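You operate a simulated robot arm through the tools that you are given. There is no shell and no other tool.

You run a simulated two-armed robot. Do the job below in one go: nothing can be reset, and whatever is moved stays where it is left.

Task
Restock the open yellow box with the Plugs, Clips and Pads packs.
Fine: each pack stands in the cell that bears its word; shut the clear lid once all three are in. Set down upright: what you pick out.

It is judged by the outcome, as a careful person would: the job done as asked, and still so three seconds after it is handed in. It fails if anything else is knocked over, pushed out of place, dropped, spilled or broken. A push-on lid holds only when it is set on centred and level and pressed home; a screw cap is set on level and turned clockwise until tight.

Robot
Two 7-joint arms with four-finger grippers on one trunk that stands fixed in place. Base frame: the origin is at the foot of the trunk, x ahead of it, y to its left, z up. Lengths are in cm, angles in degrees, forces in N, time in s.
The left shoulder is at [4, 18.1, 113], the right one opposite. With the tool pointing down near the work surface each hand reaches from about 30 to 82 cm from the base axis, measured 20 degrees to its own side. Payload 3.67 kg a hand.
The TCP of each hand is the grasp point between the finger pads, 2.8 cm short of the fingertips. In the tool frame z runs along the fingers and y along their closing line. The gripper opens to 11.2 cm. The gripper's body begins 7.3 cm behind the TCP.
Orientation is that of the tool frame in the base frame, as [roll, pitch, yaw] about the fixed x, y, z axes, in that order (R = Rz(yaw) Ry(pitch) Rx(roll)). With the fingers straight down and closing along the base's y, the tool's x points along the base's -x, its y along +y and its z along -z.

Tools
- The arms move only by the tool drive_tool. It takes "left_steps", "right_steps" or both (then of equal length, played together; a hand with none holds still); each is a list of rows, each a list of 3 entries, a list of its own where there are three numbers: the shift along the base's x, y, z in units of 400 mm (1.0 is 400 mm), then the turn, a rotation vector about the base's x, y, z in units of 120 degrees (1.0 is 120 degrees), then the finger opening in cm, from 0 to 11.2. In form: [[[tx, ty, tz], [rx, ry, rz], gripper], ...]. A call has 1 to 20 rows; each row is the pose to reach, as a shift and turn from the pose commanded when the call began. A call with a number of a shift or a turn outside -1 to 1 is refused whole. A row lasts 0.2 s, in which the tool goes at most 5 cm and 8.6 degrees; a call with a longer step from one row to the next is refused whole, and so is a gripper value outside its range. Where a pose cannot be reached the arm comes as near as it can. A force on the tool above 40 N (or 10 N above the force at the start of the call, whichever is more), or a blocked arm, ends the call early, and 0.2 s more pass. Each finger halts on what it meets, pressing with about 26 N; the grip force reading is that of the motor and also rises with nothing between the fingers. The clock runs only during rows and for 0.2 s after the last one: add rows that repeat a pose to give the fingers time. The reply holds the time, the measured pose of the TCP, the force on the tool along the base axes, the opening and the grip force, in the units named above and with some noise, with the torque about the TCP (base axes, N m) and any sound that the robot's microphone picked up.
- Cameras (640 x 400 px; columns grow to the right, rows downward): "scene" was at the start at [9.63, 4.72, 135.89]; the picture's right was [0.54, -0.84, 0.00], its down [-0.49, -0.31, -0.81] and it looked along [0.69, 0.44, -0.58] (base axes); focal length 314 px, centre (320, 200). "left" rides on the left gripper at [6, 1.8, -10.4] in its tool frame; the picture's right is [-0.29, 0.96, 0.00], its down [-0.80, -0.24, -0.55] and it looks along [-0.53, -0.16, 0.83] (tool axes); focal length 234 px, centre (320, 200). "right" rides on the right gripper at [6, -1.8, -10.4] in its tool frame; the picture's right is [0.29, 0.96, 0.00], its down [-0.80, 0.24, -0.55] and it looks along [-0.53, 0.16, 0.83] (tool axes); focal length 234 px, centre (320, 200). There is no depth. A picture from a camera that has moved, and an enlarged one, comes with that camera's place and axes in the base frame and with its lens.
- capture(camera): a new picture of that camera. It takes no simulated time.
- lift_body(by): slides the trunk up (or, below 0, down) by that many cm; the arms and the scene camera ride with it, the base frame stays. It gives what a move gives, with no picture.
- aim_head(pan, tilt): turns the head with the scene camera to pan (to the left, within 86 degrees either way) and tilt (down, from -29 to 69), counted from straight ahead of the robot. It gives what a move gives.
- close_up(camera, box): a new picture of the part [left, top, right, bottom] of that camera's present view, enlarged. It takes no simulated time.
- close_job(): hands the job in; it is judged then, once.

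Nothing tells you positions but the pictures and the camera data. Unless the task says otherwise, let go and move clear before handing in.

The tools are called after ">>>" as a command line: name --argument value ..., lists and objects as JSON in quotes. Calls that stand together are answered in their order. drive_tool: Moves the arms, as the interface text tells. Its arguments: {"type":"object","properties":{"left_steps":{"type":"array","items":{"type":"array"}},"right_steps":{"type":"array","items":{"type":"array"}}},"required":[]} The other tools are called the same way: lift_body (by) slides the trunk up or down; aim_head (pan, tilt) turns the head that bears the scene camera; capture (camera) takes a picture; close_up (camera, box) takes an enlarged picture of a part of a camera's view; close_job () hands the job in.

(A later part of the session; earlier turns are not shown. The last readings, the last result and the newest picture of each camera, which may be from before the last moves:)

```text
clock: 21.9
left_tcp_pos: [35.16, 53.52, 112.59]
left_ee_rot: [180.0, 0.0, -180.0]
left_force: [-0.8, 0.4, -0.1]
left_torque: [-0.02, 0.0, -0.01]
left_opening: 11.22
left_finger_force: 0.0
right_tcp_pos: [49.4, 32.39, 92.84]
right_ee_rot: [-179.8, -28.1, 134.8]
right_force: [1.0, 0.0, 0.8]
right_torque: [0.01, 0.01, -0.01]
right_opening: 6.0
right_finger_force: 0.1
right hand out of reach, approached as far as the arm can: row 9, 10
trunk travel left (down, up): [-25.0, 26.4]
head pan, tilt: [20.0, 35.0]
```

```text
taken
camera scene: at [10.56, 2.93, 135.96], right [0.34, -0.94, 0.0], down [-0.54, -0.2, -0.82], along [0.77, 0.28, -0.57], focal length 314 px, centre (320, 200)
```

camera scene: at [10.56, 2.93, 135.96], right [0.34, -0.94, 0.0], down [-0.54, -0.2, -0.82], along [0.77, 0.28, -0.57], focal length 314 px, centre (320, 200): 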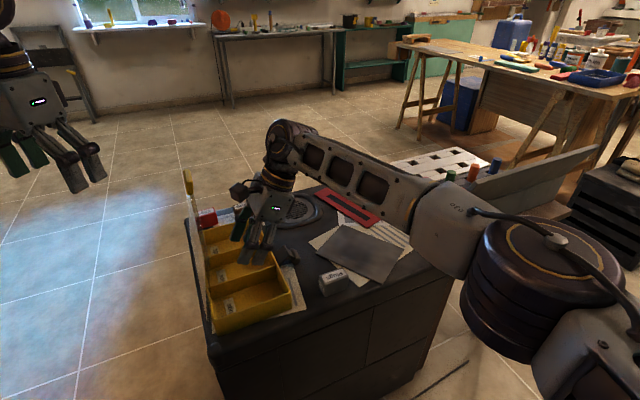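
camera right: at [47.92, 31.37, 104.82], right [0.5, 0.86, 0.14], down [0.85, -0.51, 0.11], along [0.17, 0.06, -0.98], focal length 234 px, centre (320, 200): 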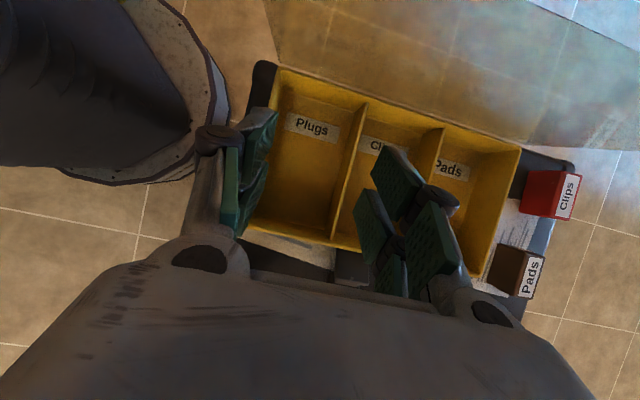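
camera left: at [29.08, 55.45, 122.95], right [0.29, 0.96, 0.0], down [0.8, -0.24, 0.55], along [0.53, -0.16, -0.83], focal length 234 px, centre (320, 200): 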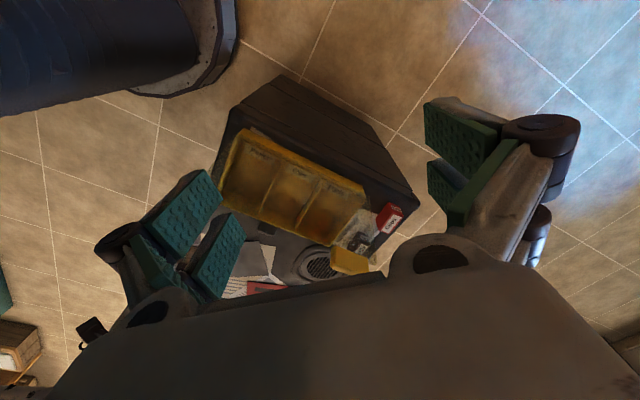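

It reaches, and this gives an excellent near-vertical view of the box, lid, Clips and Pads. I'll enlarge it for exact measurements.

>>> close_up --camera "right" --box '[240, 50, 600, 300]'

>>> close_up --camera "right" --box '[480, 130, 600, 310]'

>>> close_up --camera "right" --box '[230, 50, 390, 270]'

>>> close_up --camera "scene" --box '[170, 150, 330, 340]'

```text
1.60 times, centred on (420, 175) of right
camera zoom: at [47.92, 31.37, 104.82], right [0.5, 0.86, 0.14], down [0.85, -0.51, 0.11], along [0.17, 0.06, -0.98], focal length 375 px, centre (160, 240)
```

zoom: 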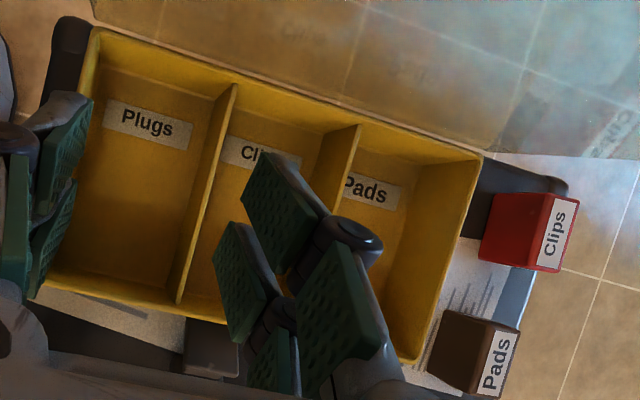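

```text
2.22 times, centred on (540, 220) of right
camera zoom: at [47.92, 31.37, 104.82], right [0.5, 0.86, 0.14], down [0.85, -0.51, 0.11], along [0.17, 0.06, -0.98], focal length 520 px, centre (-169, 156)
```

zoom: 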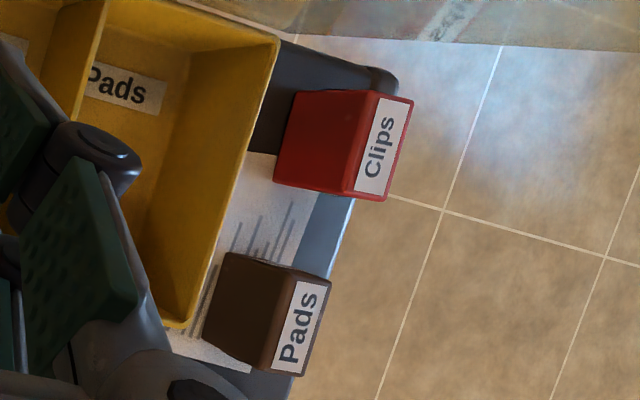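

```text
1.82 times, centred on (310, 160) of right
camera zoom: at [47.92, 31.37, 104.82], right [0.5, 0.86, 0.14], down [0.85, -0.51, 0.11], along [0.17, 0.06, -0.98], focal length 426 px, centre (338, 273)
```

zoom: 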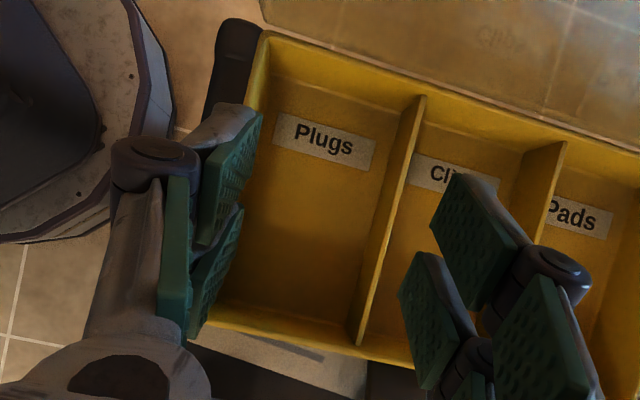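

```text
2.11 times, centred on (250, 245) of scene
camera zoom: at [10.56, 2.93, 135.96], right [0.34, -0.94, 0.0], down [-0.54, -0.2, -0.82], along [0.77, 0.28, -0.57], focal length 661 px, centre (467, 105)
```

zoom: 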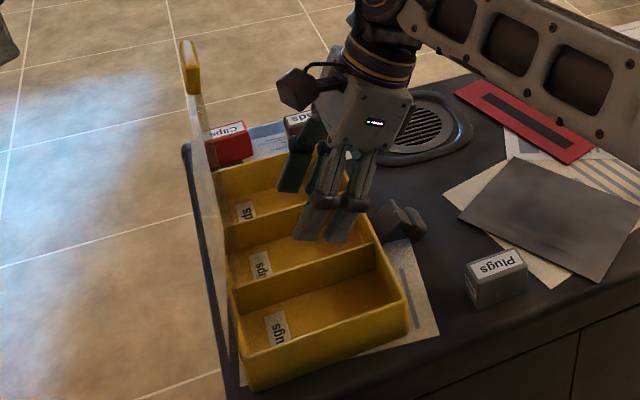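

Box measured: centre about (55.15, 40.7), yaw 45°, Plugs cell centre 10 cm back along its long axis. The lid stands nearly vertical on the left side. Clips is near (69.3, 61.5) and Pads near (76.5, 52.2). Next I return the leaning hand to Plugs.

>>> drive_tool --right_steps '[[[0.05, -0.08, 0], [0, 0, 0], 6.2], [[0.1, -0.16, 0], [0, 0, 0], 6.2], [[0.15, -0.24, 0], [0, 0, 0], 6.2], [[0.2, -0.32, 0], [0, 0, 0], 6.2], [[0.249, -0.391, -0.03], [0, 0, 0], 6.2], [[0.249, -0.391, -0.12], [0, 0, 0], 6.2], [[0.249, -0.391, -0.22], [0, 0, 0], 6.2], [[0.249, -0.391, -0.22], [0, 0, 0], 6.2]]'

>>> capture --camera "right"

>>> close_up --camera "scene" --box '[260, 180, 440, 320]'

```text
clock: 23.8
left_tcp_pos: [35.01, 53.66, 112.55]
left_ee_rot: [179.9, 0.0, -179.9]
left_force: [0.2, -0.2, 1.2]
left_torque: [0.02, -0.03, -0.03]
left_opening: 11.2
left_finger_force: 0.1
right_tcp_pos: [59.74, 16.59, 84.42]
right_ee_rot: [-180.0, -28.0, 134.8]
right_force: [0.0, -0.3, -0.2]
right_torque: [-0.03, -0.02, 0.02]
right_opening: 6.2
right_finger_force: 0.1
trunk travel left (down, up): [-25.0, 26.4]
head pan, tilt: [20.0, 35.0]
```

```text
taken
camera right: at [58.07, 15.7, 96.35], right [0.5, 0.86, 0.14], down [0.85, -0.51, 0.12], along [0.17, 0.06, -0.98], focal length 234 px, centre (320, 200)
```

right: 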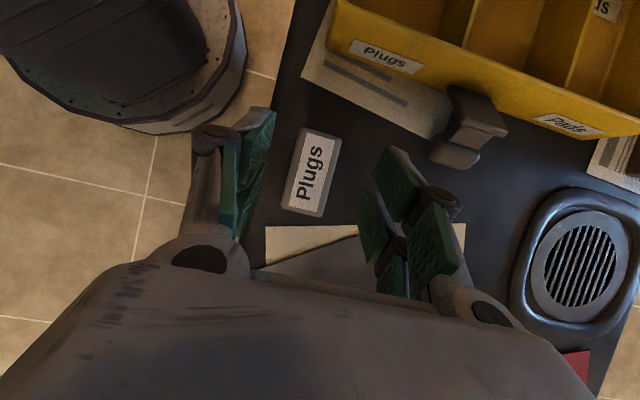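

```text
2.86 times, centred on (350, 250) of scene
camera zoom: at [10.47, 2.99, 135.97], right [0.34, -0.94, 0.0], down [-0.54, -0.2, -0.82], along [0.77, 0.28, -0.57], focal length 897 px, centre (234, 57)
```

zoom: 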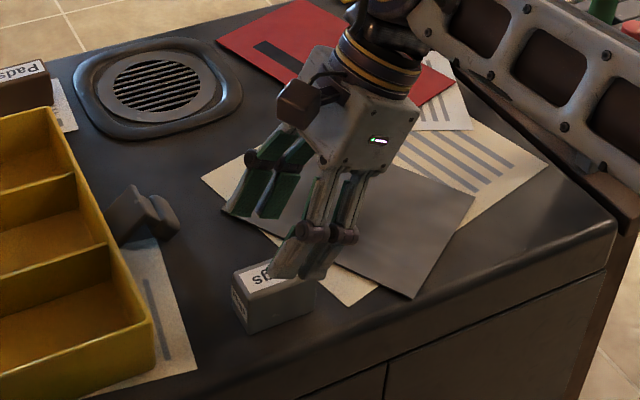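

Alignment is good; I'll lower the leaning hand over Plugs and close across its thin sides.

>>> drive_tool --right_steps '[[[-0.011, 0.009, -0.08], [0, 0, 0], 6.2], [[-0.011, 0.009, -0.13], [0, 0, 0], 6.2], [[-0.011, 0.009, -0.16], [0, 0, 0], 6.2], [[-0.011, 0.009, -0.16], [0, 0, 0], 6.2]]'

>>> close_up --camera "right" --box '[180, 80, 480, 300]'

>>> close_up --camera "scene" --box '[280, 200, 420, 310]'

```text
clock: 24.8
left_tcp_pos: [35.05, 53.62, 112.52]
left_ee_rot: [180.0, -0.1, -179.9]
left_force: [0.9, 0.9, 0.6]
left_torque: [-0.02, -0.01, -0.02]
left_opening: 11.18
left_finger_force: 0.0
right_tcp_pos: [58.89, 16.94, 77.67]
right_ee_rot: [-180.0, -28.0, 135.0]
right_force: [0.0, 0.4, -0.8]
right_torque: [0.02, -0.01, -0.01]
right_opening: 6.21
right_finger_force: 0.1
trunk travel left (down, up): [-25.0, 26.4]
head pan, tilt: [20.0, 35.0]
```

```text
1.82 times, centred on (330, 190) of right
camera zoom: at [57.32, 16.03, 89.79], right [0.5, 0.86, 0.13], down [0.85, -0.51, 0.12], along [0.17, 0.06, -0.98], focal length 426 px, centre (302, 218)
```

zoom: 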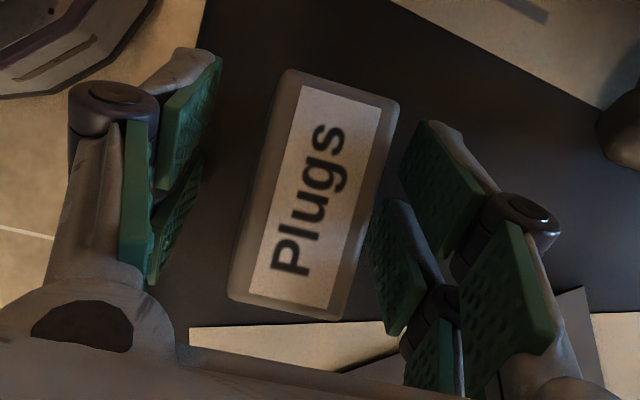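

```text
3.64 times, centred on (350, 255) of scene
camera zoom: at [10.5, 2.99, 135.96], right [0.34, -0.94, 0.0], down [-0.54, -0.2, -0.82], along [0.77, 0.28, -0.57], focal length 1142 px, centre (211, 0)
```

zoom: 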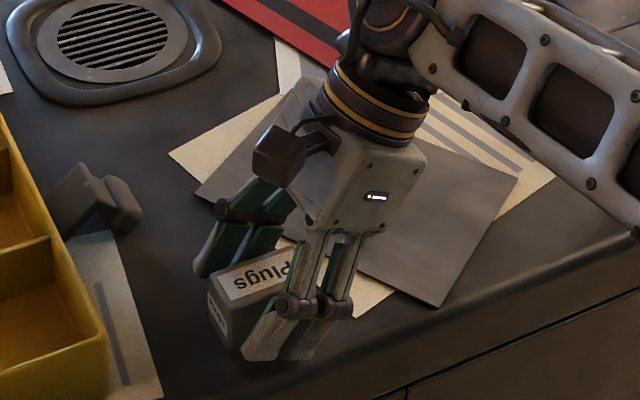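

>>> drive_tool --right_steps '[[[0, 0, 0.004], [0, 0, 0], 4.5], [[0, 0, 0.004], [0, 0, 0], 3], [[0, 0, 0.004], [0, 0, 0], 1.5], [[0, 0, 0.004], [0, 0, 0], 1.5], [[0, 0, 0.004], [0, 0, 0], 1.5]]'

>>> close_up --camera "right" --box '[180, 80, 480, 300]'

```text
clock: 25.9
left_tcp_pos: [34.98, 53.56, 112.53]
left_ee_rot: [-180.0, 0.1, -180.0]
left_force: [0.1, 0.0, -0.8]
left_torque: [0.0, 0.02, 0.01]
left_opening: 11.19
left_finger_force: 0.1
right_tcp_pos: [58.83, 17.02, 77.86]
right_ee_rot: [-179.9, -27.9, 135.0]
right_force: [-0.1, 1.1, 1.3]
right_torque: [0.01, 0.02, 0.0]
right_opening: 3.35
right_finger_force: 25.8
trunk travel left (down, up): [-25.0, 26.4]
head pan, tilt: [20.0, 35.0]
```

```text
1.82 times, centred on (330, 190) of right
camera zoom: at [57.35, 16.05, 89.95], right [0.5, 0.86, 0.13], down [0.85, -0.51, 0.11], along [0.17, 0.06, -0.98], focal length 426 px, centre (302, 218)
```

zoom: 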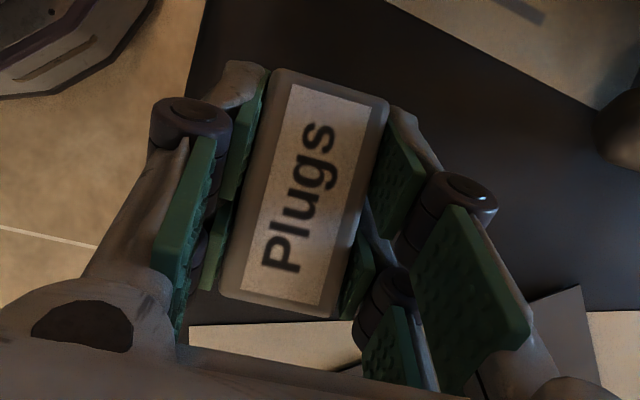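

Gripped (3.35 cm). I'll lift, carry it over the Plugs cell, and check.

>>> drive_tool --right_steps '[[[0, 0, 0.06], [0, 0, 0], 1.5], [[0, 0, 0.15], [0, 0, 0], 1.5], [[0, 0, 0.25], [0, 0, 0], 1.5], [[0, 0, 0.35], [0, 0, 0], 1.5], [[-0.046, 0.075, 0.37], [0, 0, 0], 1.5], [[-0.092, 0.15, 0.37], [0, 0, 0], 1.5], [[-0.138, 0.225, 0.37], [0, 0, 0], 1.5], [[-0.184, 0.3, 0.37], [0, 0, 0], 1.5], [[-0.23, 0.376, 0.37], [0, 0, 0], 1.5], [[-0.23, 0.376, 0.37], [0, 0, 0], 1.5]]'

>>> capture --camera "right"

>>> capture --camera "scene"

>>> capture --camera "left"

```text
clock: 28.1
left_tcp_pos: [35.2, 53.51, 112.68]
left_ee_rot: [179.9, -0.1, 180.0]
left_force: [0.8, 0.1, 0.1]
left_torque: [0.02, 0.01, -0.02]
left_opening: 11.2
left_finger_force: 0.0
right_tcp_pos: [49.68, 31.89, 92.86]
right_ee_rot: [-180.0, -28.0, 134.9]
right_force: [0.1, -1.0, -1.1]
right_torque: [0.04, -0.01, 0.0]
right_opening: 3.36
right_finger_force: 26.3
trunk travel left (down, up): [-25.0, 26.4]
head pan, tilt: [20.0, 35.0]
```

```text
taken
camera right: at [48.21, 31.0, 104.9], right [0.5, 0.86, 0.13], down [0.85, -0.51, 0.11], along [0.17, 0.06, -0.98], focal length 234 px, centre (320, 200)
```

right: 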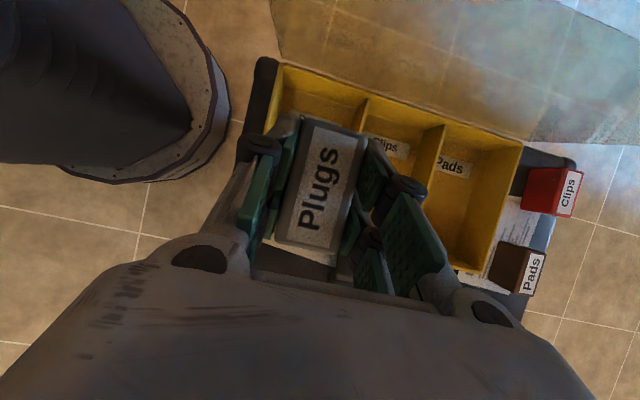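

```text
taken
camera scene: at [10.57, 2.94, 135.95], right [0.34, -0.94, 0.0], down [-0.54, -0.2, -0.82], along [0.77, 0.28, -0.57], focal length 314 px, centre (320, 200)
```

scene: 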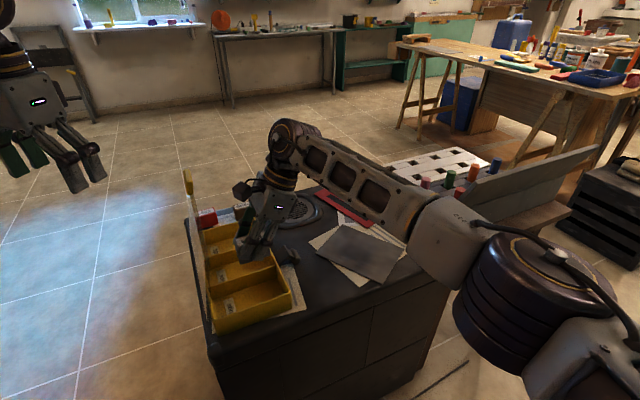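

```text
taken
camera left: at [29.14, 55.36, 122.97], right [0.29, 0.96, 0.0], down [0.8, -0.24, 0.55], along [0.53, -0.16, -0.83], focal length 234 px, centre (320, 200)
```

left: 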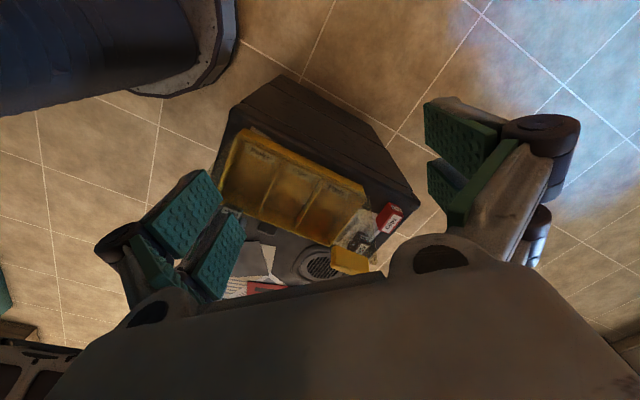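

Plugs is now directly over its cell (TCP at 49.7, 31.9). I'll lower the trunk so the hand descends straight without changing the arm's posture, in two stages.

>>> lift_body --by -8

>>> capture --camera "right"

>>> close_up --camera "scene" --box '[170, 150, 330, 330]'

```text
clock: 29.3
left_tcp_pos: [35.07, 53.48, 104.69]
left_ee_rot: [180.0, 0.0, 180.0]
left_force: [0.9, -0.6, -0.2]
left_torque: [-0.01, -0.02, -0.01]
left_opening: 11.18
left_finger_force: 0.1
right_tcp_pos: [49.71, 32.05, 84.92]
right_ee_rot: [180.0, -28.0, 134.9]
right_force: [0.0, -0.6, -0.4]
right_torque: [0.01, 0.01, 0.01]
right_opening: 3.34
right_finger_force: 25.9
trunk travel left (down, up): [-17.0, 34.4]
head pan, tilt: [20.0, 35.0]
```

```text
taken
camera right: at [48.13, 31.03, 96.95], right [0.5, 0.86, 0.13], down [0.85, -0.51, 0.11], along [0.17, 0.06, -0.98], focal length 234 px, centre (320, 200)
```

right: 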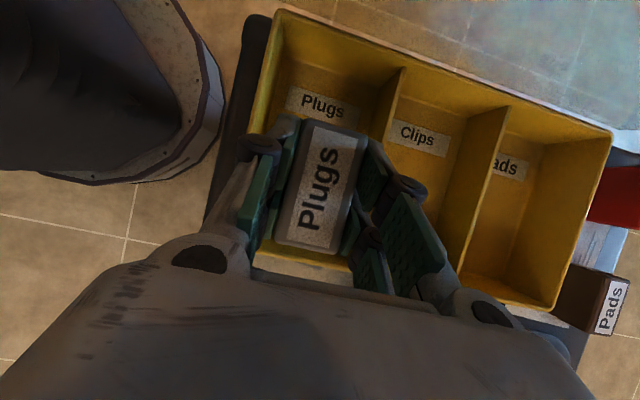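

```text
2.22 times, centred on (250, 240) of scene
camera zoom: at [10.48, 2.99, 127.98], right [0.34, -0.94, 0.0], down [-0.54, -0.2, -0.82], along [0.77, 0.28, -0.57], focal length 698 px, centre (476, 111)
```

zoom: 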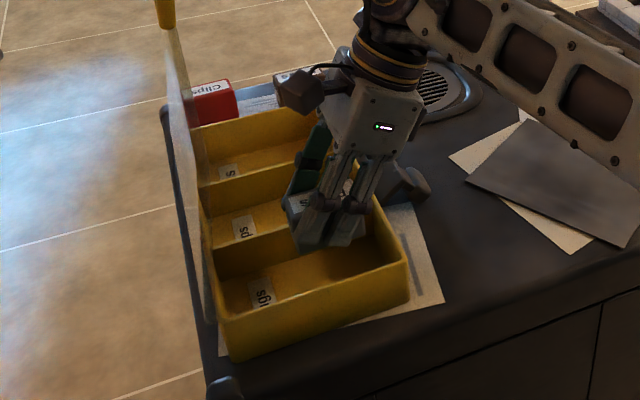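

>>> lift_body --by -5

>>> close_up --camera "scene" --box '[170, 130, 330, 310]'

>>> capture --camera "right"

```text
clock: 30.2
left_tcp_pos: [35.1, 53.59, 99.48]
left_ee_rot: [179.9, 0.1, 180.0]
left_force: [0.0, 0.3, 0.6]
left_torque: [0.02, -0.05, 0.05]
left_opening: 11.21
left_finger_force: 0.1
right_tcp_pos: [49.65, 31.96, 79.86]
right_ee_rot: [179.9, -28.0, 134.9]
right_force: [0.6, -0.3, -1.1]
right_torque: [-0.01, 0.01, 0.01]
right_opening: 3.38
right_finger_force: 26.1
trunk travel left (down, up): [-12.0, 39.4]
head pan, tilt: [20.0, 35.0]
```

```text
2.22 times, centred on (250, 220) of scene
camera zoom: at [10.49, 2.99, 122.9], right [0.34, -0.94, 0.0], down [-0.54, -0.2, -0.82], along [0.77, 0.28, -0.57], focal length 698 px, centre (476, 156)
```

zoom: 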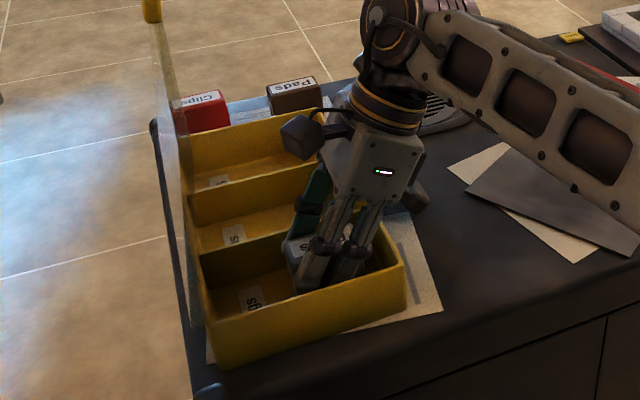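

```text
taken
camera right: at [48.13, 31.03, 91.87], right [0.5, 0.86, 0.13], down [0.85, -0.51, 0.11], along [0.17, 0.06, -0.98], focal length 234 px, centre (320, 200)
```

right: 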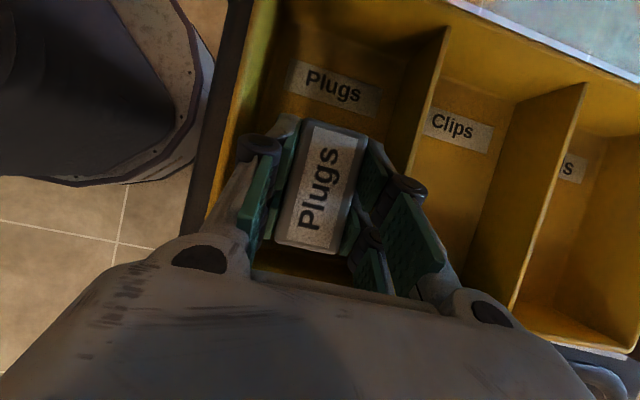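

>>> drive_tool --right_steps '[[[0, 0, -0.015], [0, 0, 0], 1.5], [[0, 0, -0.028], [0, 0, 0], 1.5], [[0, 0, -0.036], [0, 0, 0], 1.5], [[0, 0, -0.036], [0, 0, 0], 1.5]]'

```text
clock: 31.2
left_tcp_pos: [35.29, 53.57, 99.58]
left_ee_rot: [-179.9, 0.0, 180.0]
left_force: [-0.4, -0.1, -0.2]
left_torque: [0.0, -0.01, 0.04]
left_opening: 11.19
left_finger_force: 0.0
right_tcp_pos: [49.52, 31.91, 78.55]
right_ee_rot: [-180.0, -28.0, 134.9]
right_force: [-0.1, 0.4, -0.8]
right_torque: [0.0, -0.02, 0.06]
right_opening: 3.35
right_finger_force: 25.9
trunk travel left (down, up): [-12.0, 39.4]
head pan, tilt: [20.0, 35.0]
```

>>> drive_tool --right_steps '[[[0, 0, -0.006], [0, 0, 0], 1.5], [[0, 0, -0.012], [0, 0, 0], 1.5], [[0, 0, -0.012], [0, 0, 0], 1.5]]'

```text
clock: 32.0
left_tcp_pos: [34.96, 53.54, 99.7]
left_ee_rot: [179.9, 0.1, -179.9]
left_force: [-0.7, -1.3, -1.1]
left_torque: [0.01, 0.01, 0.01]
left_opening: 11.21
left_finger_force: 0.0
right_tcp_pos: [49.65, 32.07, 78.24]
right_ee_rot: [179.8, -28.1, 135.0]
right_force: [5.1, 1.8, 26.6]
right_torque: [0.36, 0.15, -0.08]
right_opening: 3.38
right_finger_force: 25.3
trunk travel left (down, up): [-12.0, 39.4]
head pan, tilt: [20.0, 35.0]
```

Plugs is on the cell floor (contact felt). I'll ease off, open modestly, and withdraw straight up.

>>> drive_tool --right_steps '[[[0, 0, 0.003], [0, 0, 0], 1.5], [[0, 0, 0.004], [0, 0, 0], 4], [[0, 0, 0.004], [0, 0, 0], 5.2], [[0, 0, 0.004], [0, 0, 0], 5.2], [[0, 0, 0.03], [0, 0, 0], 5.2], [[0, 0, 0.08], [0, 0, 0], 5.2], [[0, 0, 0.16], [0, 0, 0], 5.2], [[0, 0, 0.26], [0, 0, 0], 5.2], [[0, 0, 0.36], [0, 0, 0], 5.2]]'

>>> capture --camera "right"

>>> close_up --camera "scene" --box '[170, 130, 330, 310]'

```text
clock: 34.0
left_tcp_pos: [35.16, 53.45, 99.49]
left_ee_rot: [180.0, 0.1, 180.0]
left_force: [-0.5, -0.6, 0.6]
left_torque: [0.01, -0.03, 0.01]
left_opening: 11.17
left_finger_force: 0.1
right_tcp_pos: [50.44, 30.68, 92.45]
right_ee_rot: [179.9, -28.1, 134.9]
right_force: [-0.8, 0.7, 0.1]
right_torque: [0.02, -0.09, -0.01]
right_opening: 5.22
right_finger_force: 0.1
right hand out of reach, approached as far as the arm can: row 9
trunk travel left (down, up): [-12.0, 39.4]
head pan, tilt: [20.0, 35.0]
```

```text
taken
camera right: at [48.83, 29.78, 104.47], right [0.5, 0.86, 0.14], down [0.85, -0.51, 0.11], along [0.17, 0.06, -0.98], focal length 234 px, centre (320, 200)
```

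right: 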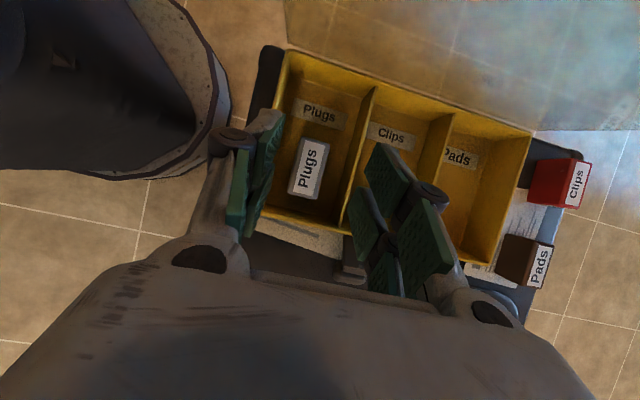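

```text
2.22 times, centred on (250, 220) of scene
camera zoom: at [10.48, 2.95, 122.91], right [0.34, -0.94, 0.0], down [-0.54, -0.2, -0.82], along [0.77, 0.28, -0.57], focal length 698 px, centre (476, 156)
```

zoom: 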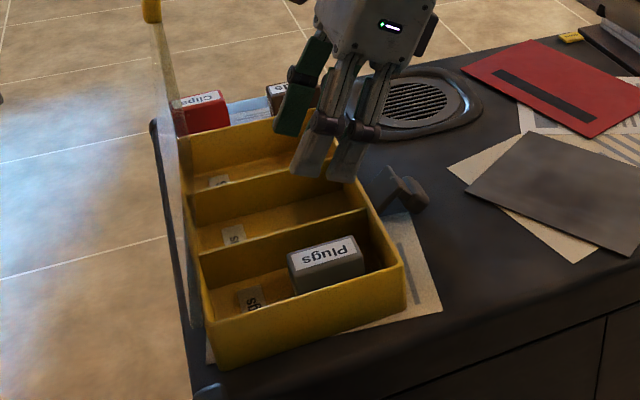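

Plugs stands upright in its own cell. Now I'll retract the right hand clear to the right and straighten it.

>>> drive_tool --right_steps '[[[0.0, -0.09, 0.02], [0, 0, 0], 5.2], [[0.0, -0.18, 0.05], [-0.03, -0.03, 0], 5.2], [[0, -0.27, 0.08], [-0.06, -0.06, 0], 5.2], [[0, -0.36, 0.11], [-0.09, -0.09, 0], 5.2], [[-0.02, -0.45, 0.14], [-0.12, -0.12, 0], 5.2], [[-0.04, -0.54, 0.17], [-0.15, -0.15, 0], 5.2], [[-0.08, -0.62, 0.2], [-0.165, -0.165, 0], 5.2], [[-0.12, -0.7, 0.24], [-0.165, -0.165, 0], 5.2], [[-0.15, -0.77, 0.29], [-0.165, -0.165, 0], 5.2]]'

>>> lift_body --by 18

>>> aim_head --pan 45 --tilt 38

>>> capture --camera "scene"

>>> capture --camera "left"

```text
clock: 36.0
left_tcp_pos: [35.07, 53.55, 99.56]
left_ee_rot: [179.9, 0.1, 179.9]
left_force: [-1.2, -0.5, 0.5]
left_torque: [-0.03, -0.03, -0.02]
left_opening: 11.23
left_finger_force: 0.1
right_tcp_pos: [44.8, -0.49, 103.91]
right_ee_rot: [180.0, -0.1, 134.8]
right_force: [0.3, -0.3, 0.9]
right_torque: [0.04, 0.01, -0.03]
right_opening: 5.19
right_finger_force: 0.0
trunk travel left (down, up): [-12.0, 39.4]
head pan, tilt: [20.0, 35.0]
```

```text
clock: 38.0
left_tcp_pos: [35.02, 53.54, 117.44]
left_ee_rot: [180.0, -0.1, 179.9]
left_force: [0.7, 0.0, -1.1]
left_torque: [0.0, -0.01, 0.01]
left_opening: 11.22
left_finger_force: 0.0
right_tcp_pos: [44.79, -0.4, 121.89]
right_ee_rot: [-180.0, 0.1, 134.9]
right_force: [-0.2, -0.4, 0.6]
right_torque: [0.0, -0.01, 0.0]
right_opening: 5.18
right_finger_force: 0.0
trunk travel left (down, up): [-30.0, 21.4]
head pan, tilt: [20.0, 35.0]
```

```text
clock: 38.9
left_tcp_pos: [35.12, 53.54, 117.38]
left_ee_rot: [179.9, 0.0, -180.0]
left_force: [-0.5, -0.5, 0.1]
left_torque: [-0.02, 0.01, 0.02]
left_opening: 11.21
left_finger_force: 0.1
right_tcp_pos: [44.85, -0.38, 121.92]
right_ee_rot: [-180.0, -0.1, 134.8]
right_force: [-0.6, 1.1, 1.0]
right_torque: [-0.02, -0.01, 0.0]
right_opening: 5.2
right_finger_force: 0.1
trunk travel left (down, up): [-30.0, 21.4]
head pan, tilt: [45.0, 38.0]
```

```text
taken
camera scene: at [8.34, 6.08, 140.44], right [0.71, -0.71, 0.0], down [-0.44, -0.43, -0.79], along [0.56, 0.56, -0.62], focal length 314 px, centre (320, 200)
```

scene: 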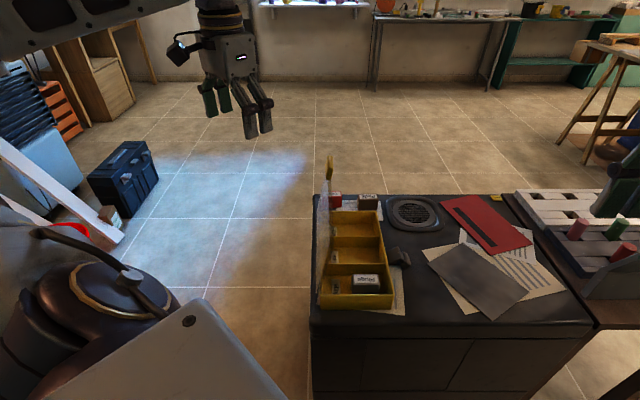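

```text
taken
camera left: at [29.07, 55.41, 127.9], right [0.29, 0.96, 0.0], down [0.8, -0.24, 0.55], along [0.53, -0.16, -0.83], focal length 234 px, centre (320, 200)
```

left: 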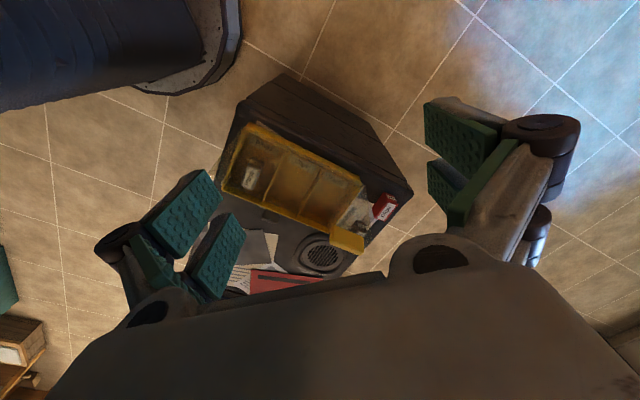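

The head now looks straight along the box's long axis. I'll enlarge the lid and the two remaining packs for clearance planning.

>>> close_up --camera "scene" --box '[300, 140, 400, 220]'

>>> close_up --camera "scene" --box '[300, 200, 420, 320]'

>>> close_up --camera "scene" --box '[130, 0, 310, 150]'

```text
5.00 times, centred on (350, 180) of scene
camera zoom: at [8.34, 6.08, 140.44], right [0.71, -0.71, 0.0], down [-0.44, -0.43, -0.79], along [0.56, 0.56, -0.62], focal length 1570 px, centre (170, 300)
```

zoom: 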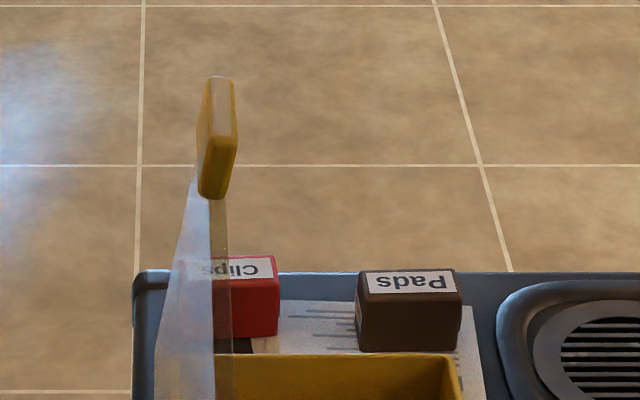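

```text
3.33 times, centred on (360, 260) of scene
camera zoom: at [8.34, 6.08, 140.44], right [0.71, -0.71, 0.0], down [-0.44, -0.43, -0.79], along [0.56, 0.56, -0.62], focal length 1046 px, centre (187, 0)
```

zoom: 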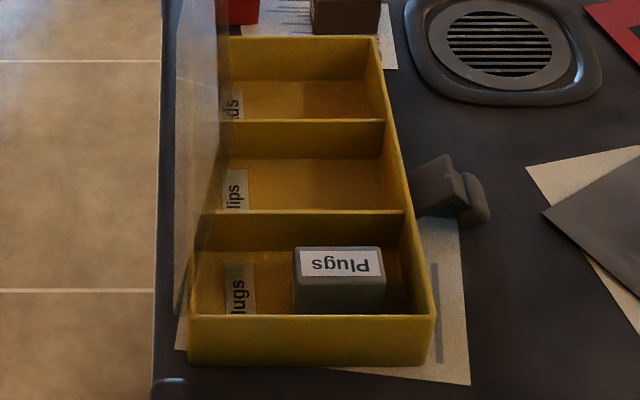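

```text
2.67 times, centred on (220, 75) of scene
camera zoom: at [8.34, 6.08, 140.44], right [0.71, -0.71, 0.0], down [-0.44, -0.43, -0.79], along [0.56, 0.56, -0.62], focal length 837 px, centre (587, 533)
```

zoom: 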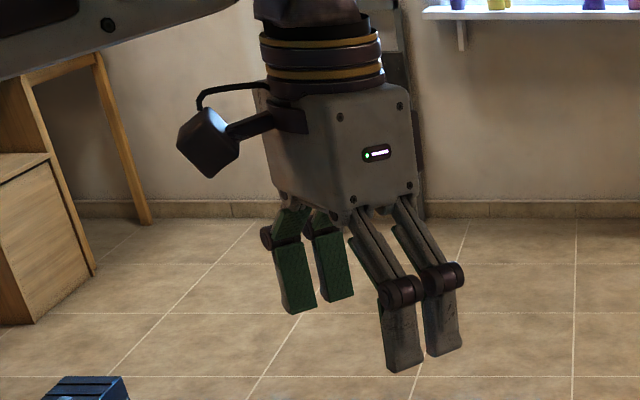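

The lid's top edge is near z 96 and leans slightly inward; its yellow tab reaches about z 100. Pads next, with the left hand. I'll swing the left hand high over the box and turn it so it can close on Pads' ends.

>>> drive_tool --left_steps '[[[0.08, -0.04, 0], [0, 0, 0.06], 9], [[0.16, -0.08, 0], [0, 0, 0.12], 9], [[0.24, -0.12, 0], [0, 0, 0.18], 9], [[0.32, -0.16, 0], [0, 0, 0.24], 9], [[0.4, -0.2, 0], [0, 0, 0.3], 9], [[0.48, -0.24, 0], [0, 0, 0.36], 9], [[0.55, -0.28, 0], [0, 0, 0.4], 9], [[0.6, -0.31, 0], [0, 0, 0.4], 9], [[0.6, -0.31, 0], [0, 0, 0.4], 9]]'

>>> capture --camera "scene"

>>> capture --camera "left"

```text
clock: 40.9
left_tcp_pos: [59.01, 41.08, 117.71]
left_ee_rot: [-179.9, 0.0, -132.0]
left_force: [-0.3, 0.5, 0.8]
left_torque: [-0.02, 0.02, -0.01]
left_opening: 8.99
left_finger_force: 0.1
right_tcp_pos: [44.82, -0.33, 121.82]
right_ee_rot: [180.0, 0.0, 134.9]
right_force: [0.6, 0.7, 0.7]
right_torque: [0.01, -0.02, -0.01]
right_opening: 5.22
right_finger_force: 0.0
trunk travel left (down, up): [-30.0, 21.4]
head pan, tilt: [45.0, 38.0]
```

```text
taken
camera scene: at [8.3, 6.13, 140.44], right [0.71, -0.71, 0.0], down [-0.44, -0.44, -0.79], along [0.56, 0.56, -0.62], focal length 314 px, centre (320, 200)
```

scene: 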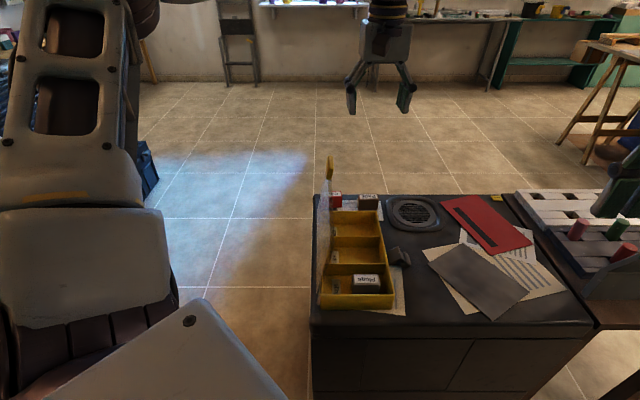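

```text
taken
camera left: at [53.72, 37.92, 128.11], right [-0.52, 0.85, 0.0], down [0.71, 0.43, 0.55], along [0.47, 0.29, -0.83], focal length 234 px, centre (320, 200)
```

left: 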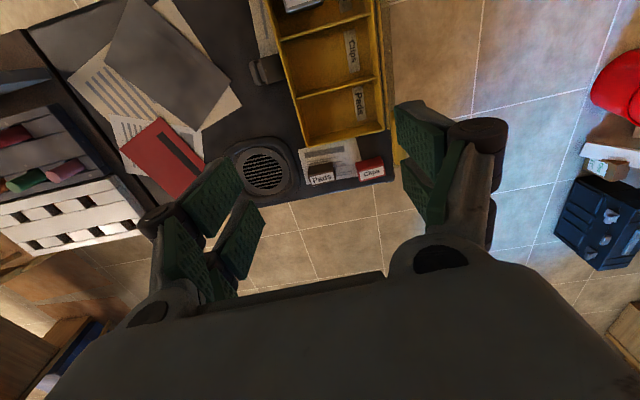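

>>> aim_head --pan 48 --tilt 15

>>> capture --camera "scene"

>>> capture --camera "right"

```text
clock: 41.8
left_tcp_pos: [59.19, 41.18, 117.74]
left_ee_rot: [-180.0, 0.0, -132.0]
left_force: [-0.6, 0.0, 0.2]
left_torque: [0.0, -0.01, -0.01]
left_opening: 9.02
left_finger_force: 0.0
right_tcp_pos: [44.87, -0.51, 121.81]
right_ee_rot: [-180.0, 0.0, 134.8]
right_force: [0.3, -0.2, 0.3]
right_torque: [0.02, 0.0, 0.0]
right_opening: 5.21
right_finger_force: 0.0
trunk travel left (down, up): [-30.0, 21.4]
head pan, tilt: [48.0, 15.0]
```

```text
taken
camera scene: at [8.51, 6.91, 144.09], right [0.74, -0.67, 0.0], down [-0.17, -0.19, -0.97], along [0.65, 0.72, -0.26], focal length 314 px, centre (320, 200)
```

scene: 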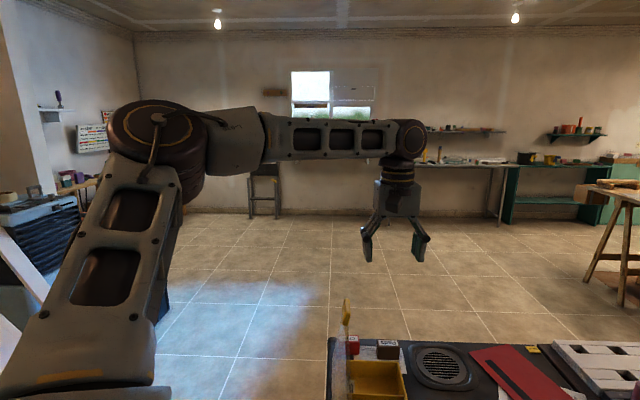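

```text
taken
camera right: at [39.35, 2.62, 132.26], right [0.47, 0.88, 0.0], down [0.73, -0.4, 0.55], along [0.49, -0.26, -0.83], focal length 234 px, centre (320, 200)
```

right: 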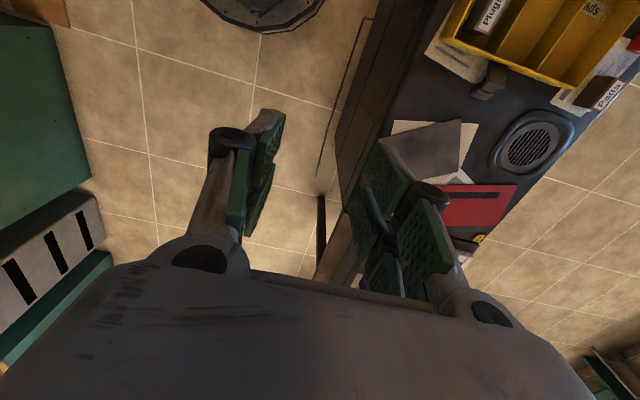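

The left arm's forearm runs level at wrist height with the elbow out left, so from here it stays well above the lid. I'll lean the hand 28° outward and extend toward Pads, staying high.

>>> drive_tool --left_steps '[[[0, 0, 0], [0.043, -0.039, 0], 9], [[0.02, 0.01, 0], [0.087, -0.078, 0], 9], [[0.05, 0.03, -0.02], [0.13, -0.117, 0], 9], [[0.1, 0.06, -0.06], [0.1734, -0.1561, 0], 9], [[0.17, 0.11, -0.13], [0.1734, -0.1561, 0], 9], [[0.24, 0.155, -0.2], [0.1734, -0.1561, 0], 9], [[0.31, 0.2, -0.27], [0.1734, -0.1561, 0], 9], [[0.38, 0.245, -0.34], [0.1734, -0.1561, 0], 9], [[0.4325, 0.2775, -0.42], [0.1734, -0.1561, 0], 9], [[0.4325, 0.2775, -0.42], [0.1734, -0.1561, 0], 9]]'

>>> aim_head --pan 42 --tilt 28

>>> capture --camera "scene"

>>> capture --camera "left"

```text
clock: 44.0
left_tcp_pos: [76.51, 52.02, 100.82]
left_ee_rot: [180.0, 28.2, -132.0]
left_force: [0.0, 0.0, 0.4]
left_torque: [0.01, 0.0, 0.0]
left_opening: 8.99
left_finger_force: 0.1
right_tcp_pos: [44.7, -0.37, 122.01]
right_ee_rot: [-180.0, 0.0, 134.9]
right_force: [0.4, -0.5, 0.5]
right_torque: [-0.03, -0.02, 0.01]
right_opening: 5.19
right_finger_force: 0.0
trunk travel left (down, up): [-30.0, 21.4]
head pan, tilt: [48.0, 15.0]
```

```text
clock: 44.8
left_tcp_pos: [76.48, 52.21, 100.74]
left_ee_rot: [-180.0, 27.9, -132.1]
left_force: [0.3, -0.5, -0.4]
left_torque: [-0.01, -0.01, 0.02]
left_opening: 9.01
left_finger_force: 0.1
right_tcp_pos: [44.97, -0.43, 121.89]
right_ee_rot: [180.0, 0.0, 135.0]
right_force: [-0.3, 0.0, 0.0]
right_torque: [0.01, 0.04, -0.02]
right_opening: 5.19
right_finger_force: 0.2
trunk travel left (down, up): [-30.0, 21.4]
head pan, tilt: [42.0, 28.0]
```

```text
taken
camera scene: at [9.05, 6.1, 142.0], right [0.67, -0.74, 0.0], down [-0.35, -0.31, -0.88], along [0.66, 0.59, -0.47], focal length 314 px, centre (320, 200)
```

scene: 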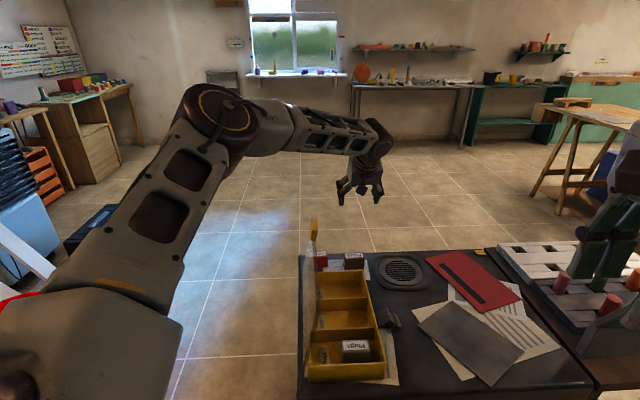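

```text
taken
camera left: at [68.34, 45.8, 107.07], right [-0.54, 0.83, 0.14], down [0.48, 0.17, 0.86], along [0.69, 0.53, -0.49], focal length 234 px, centre (320, 200)
```

left: 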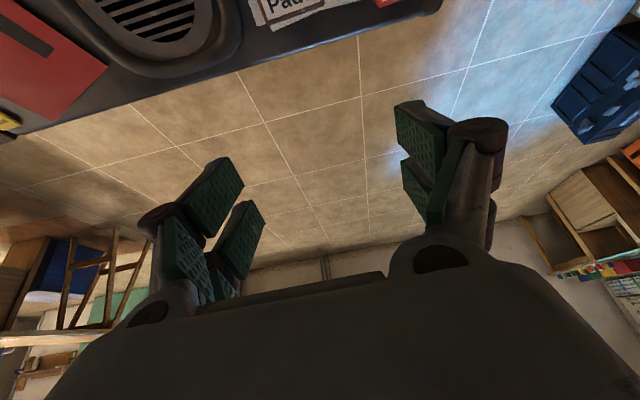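

Reached over Pads without trouble. I'll descend partway and check the alignment with the hand camera.

>>> drive_tool --left_steps '[[[0, 0, -0.1], [0, 0, 0], 9], [[0, 0, -0.2], [0, 0, 0], 9], [[0, 0, -0.3], [0, 0, 0], 9], [[0, 0, -0.3], [0, 0, 0], 9]]'

>>> capture --camera "left"

>>> capture --camera "scene"

>>> close_up --camera "scene" --box '[280, 170, 440, 300]'

```text
clock: 45.8
left_tcp_pos: [75.53, 52.29, 89.44]
left_ee_rot: [-180.0, 28.1, -132.0]
left_force: [0.7, 0.1, -0.5]
left_torque: [0.0, -0.01, 0.01]
left_opening: 8.99
left_finger_force: 0.1
left hand out of reach, approached as far as the arm can: row 3, 4
right_tcp_pos: [44.85, -0.32, 121.83]
right_ee_rot: [-180.0, 0.0, 134.9]
right_force: [0.2, -0.3, 0.6]
right_torque: [-0.01, -0.01, -0.02]
right_opening: 5.21
right_finger_force: 0.1
trunk travel left (down, up): [-30.0, 21.4]
head pan, tilt: [42.0, 28.0]
```

```text
taken
camera left: at [67.31, 46.04, 95.79], right [-0.54, 0.83, 0.13], down [0.47, 0.17, 0.86], along [0.69, 0.53, -0.49], focal length 234 px, centre (320, 200)
```

left: 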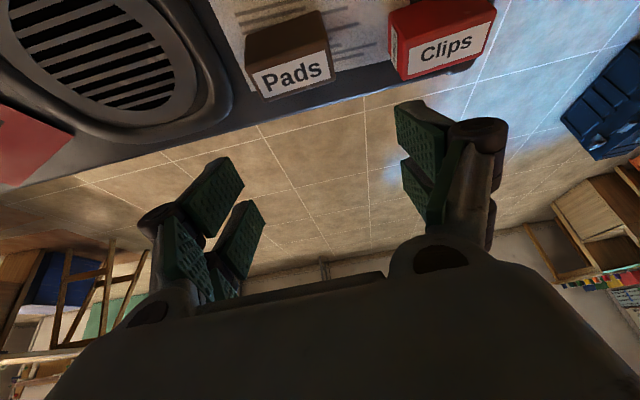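

```text
taken
camera scene: at [9.03, 6.12, 141.99], right [0.67, -0.74, 0.0], down [-0.35, -0.31, -0.88], along [0.66, 0.59, -0.47], focal length 314 px, centre (320, 200)
```

scene: 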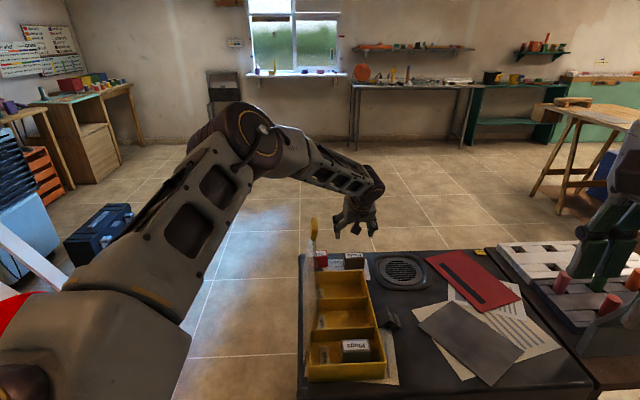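

```text
3.08 times, centred on (360, 235) of scene
camera zoom: at [9.03, 6.12, 141.99], right [0.67, -0.74, 0.0], down [-0.35, -0.31, -0.88], along [0.66, 0.59, -0.47], focal length 966 px, centre (197, 92)
```

zoom: 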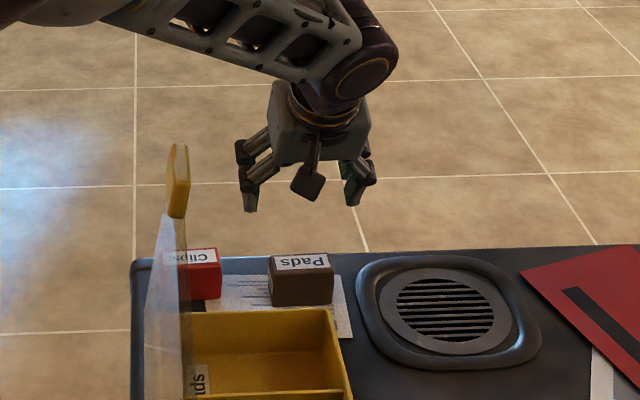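

Pads is confirmed at (76.4, 52.3). The arm runs into a wrist limit when reaching low, so I'll go back to the higher pose that works and use the trunk to lower the hand onto Pads.

>>> drive_tool --left_steps '[[[0.005, -0.002, 0.1], [0, 0, 0], 8.6], [[0.01, -0.005, 0.2], [0, 0, 0], 8.6], [[0.0145, -0.0072, 0.285], [0, 0, 0], 8.6], [[0.0145, -0.0072, 0.285], [0, 0, 0], 8.6]]'

>>> lift_body --by -13

>>> capture --camera "left"

>>> capture --camera "scene"

```text
clock: 46.8
left_tcp_pos: [76.18, 51.99, 100.51]
left_ee_rot: [-180.0, 28.0, -132.0]
left_force: [0.8, 0.8, 0.2]
left_torque: [0.02, -0.04, 0.02]
left_opening: 8.59
left_finger_force: 0.0
right_tcp_pos: [44.82, -0.4, 121.86]
right_ee_rot: [-179.9, 0.1, 135.0]
right_force: [0.3, 0.7, -0.2]
right_torque: [-0.05, 0.01, 0.01]
right_opening: 5.18
right_finger_force: 0.2
trunk travel left (down, up): [-30.0, 21.4]
head pan, tilt: [42.0, 28.0]
```

```text
clock: 48.3
left_tcp_pos: [76.17, 51.9, 87.76]
left_ee_rot: [180.0, 28.0, -132.1]
left_force: [-0.4, -0.1, -0.6]
left_torque: [0.0, -0.02, -0.01]
left_opening: 8.61
left_finger_force: 0.1
right_tcp_pos: [44.8, -0.45, 108.97]
right_ee_rot: [-180.0, -0.1, 134.9]
right_force: [-0.4, 0.2, 0.0]
right_torque: [0.0, 0.01, 0.03]
right_opening: 5.2
right_finger_force: 0.0
trunk travel left (down, up): [-17.0, 34.4]
head pan, tilt: [42.0, 28.0]
```

```text
taken
camera left: at [68.06, 45.56, 94.14], right [-0.54, 0.83, 0.14], down [0.48, 0.17, 0.86], along [0.69, 0.53, -0.49], focal length 234 px, centre (320, 200)
```

left: 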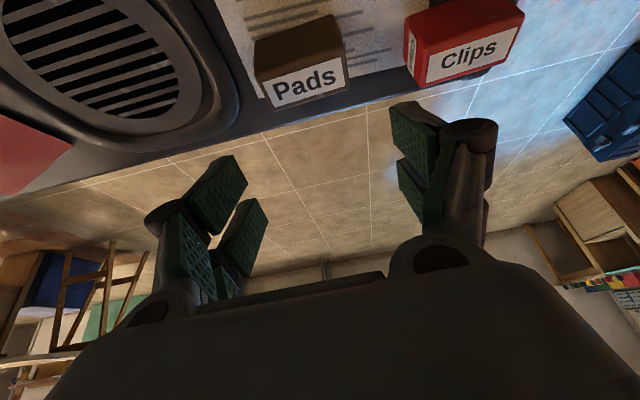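

```text
taken
camera scene: at [9.0, 6.08, 129.07], right [0.67, -0.74, 0.0], down [-0.35, -0.31, -0.88], along [0.66, 0.59, -0.47], focal length 314 px, centre (320, 200)
```

scene: 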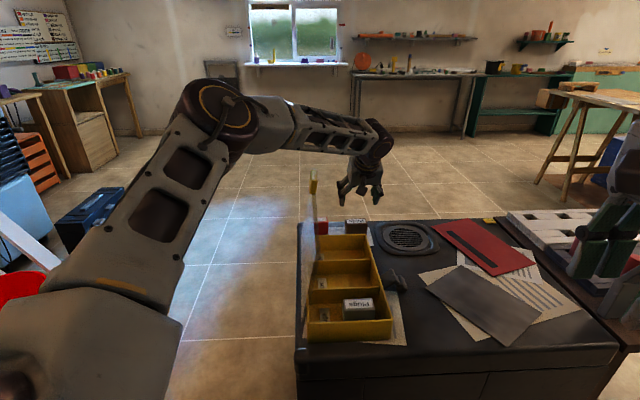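

>>> lift_body --by -6

>>> capture --camera "scene"

>>> close_up --camera "scene" --box '[240, 90, 420, 240]'

>>> close_up --camera "left" --box '[140, 0, 540, 260]'

```text
clock: 49.3
left_tcp_pos: [76.15, 51.91, 81.7]
left_ee_rot: [180.0, 28.0, -132.1]
left_force: [-0.6, -0.5, 0.2]
left_torque: [-0.02, 0.01, 0.02]
left_opening: 8.59
left_finger_force: 0.1
right_tcp_pos: [44.8, -0.4, 102.86]
right_ee_rot: [180.0, 0.0, 135.0]
right_force: [0.2, -0.3, 0.4]
right_torque: [0.01, 0.02, -0.01]
right_opening: 5.19
right_finger_force: 0.0
trunk travel left (down, up): [-11.0, 40.4]
head pan, tilt: [42.0, 28.0]
```

```text
taken
camera scene: at [8.99, 6.07, 122.98], right [0.67, -0.74, 0.0], down [-0.35, -0.31, -0.88], along [0.66, 0.59, -0.47], focal length 314 px, centre (320, 200)
```

scene: 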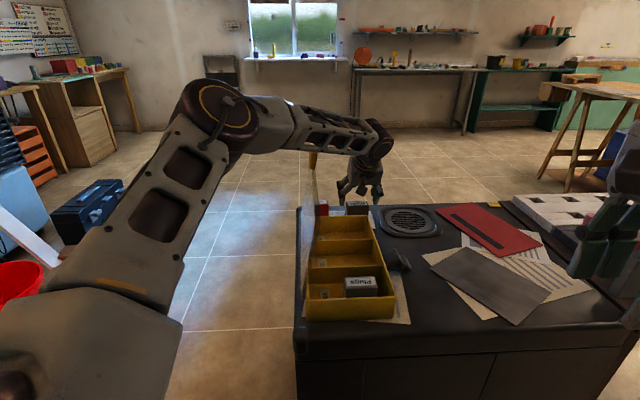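

```text
2.67 times, centred on (330, 165) of scene
camera zoom: at [8.99, 6.07, 122.98], right [0.67, -0.74, 0.0], down [-0.35, -0.31, -0.88], along [0.66, 0.59, -0.47], focal length 837 px, centre (293, 293)
```

zoom: 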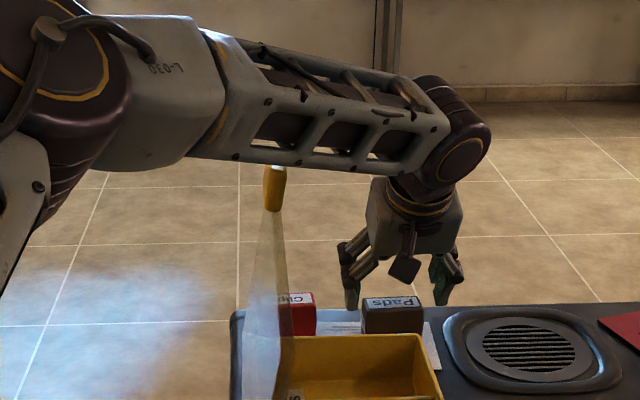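

```text
1.54 times, centred on (340, 130) of left
camera zoom: at [68.05, 45.56, 88.06], right [-0.54, 0.83, 0.14], down [0.47, 0.17, 0.86], along [0.69, 0.53, -0.49], focal length 360 px, centre (289, 308)
```

zoom: 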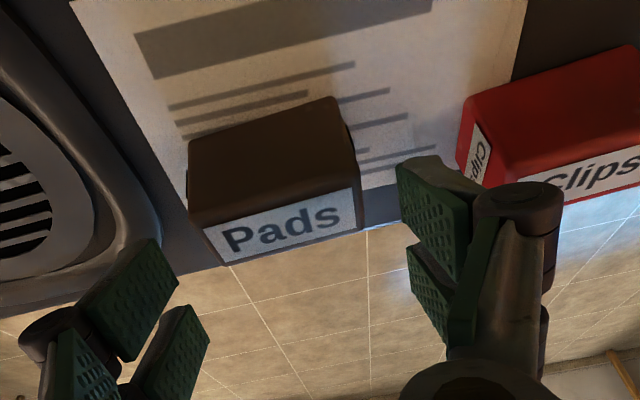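

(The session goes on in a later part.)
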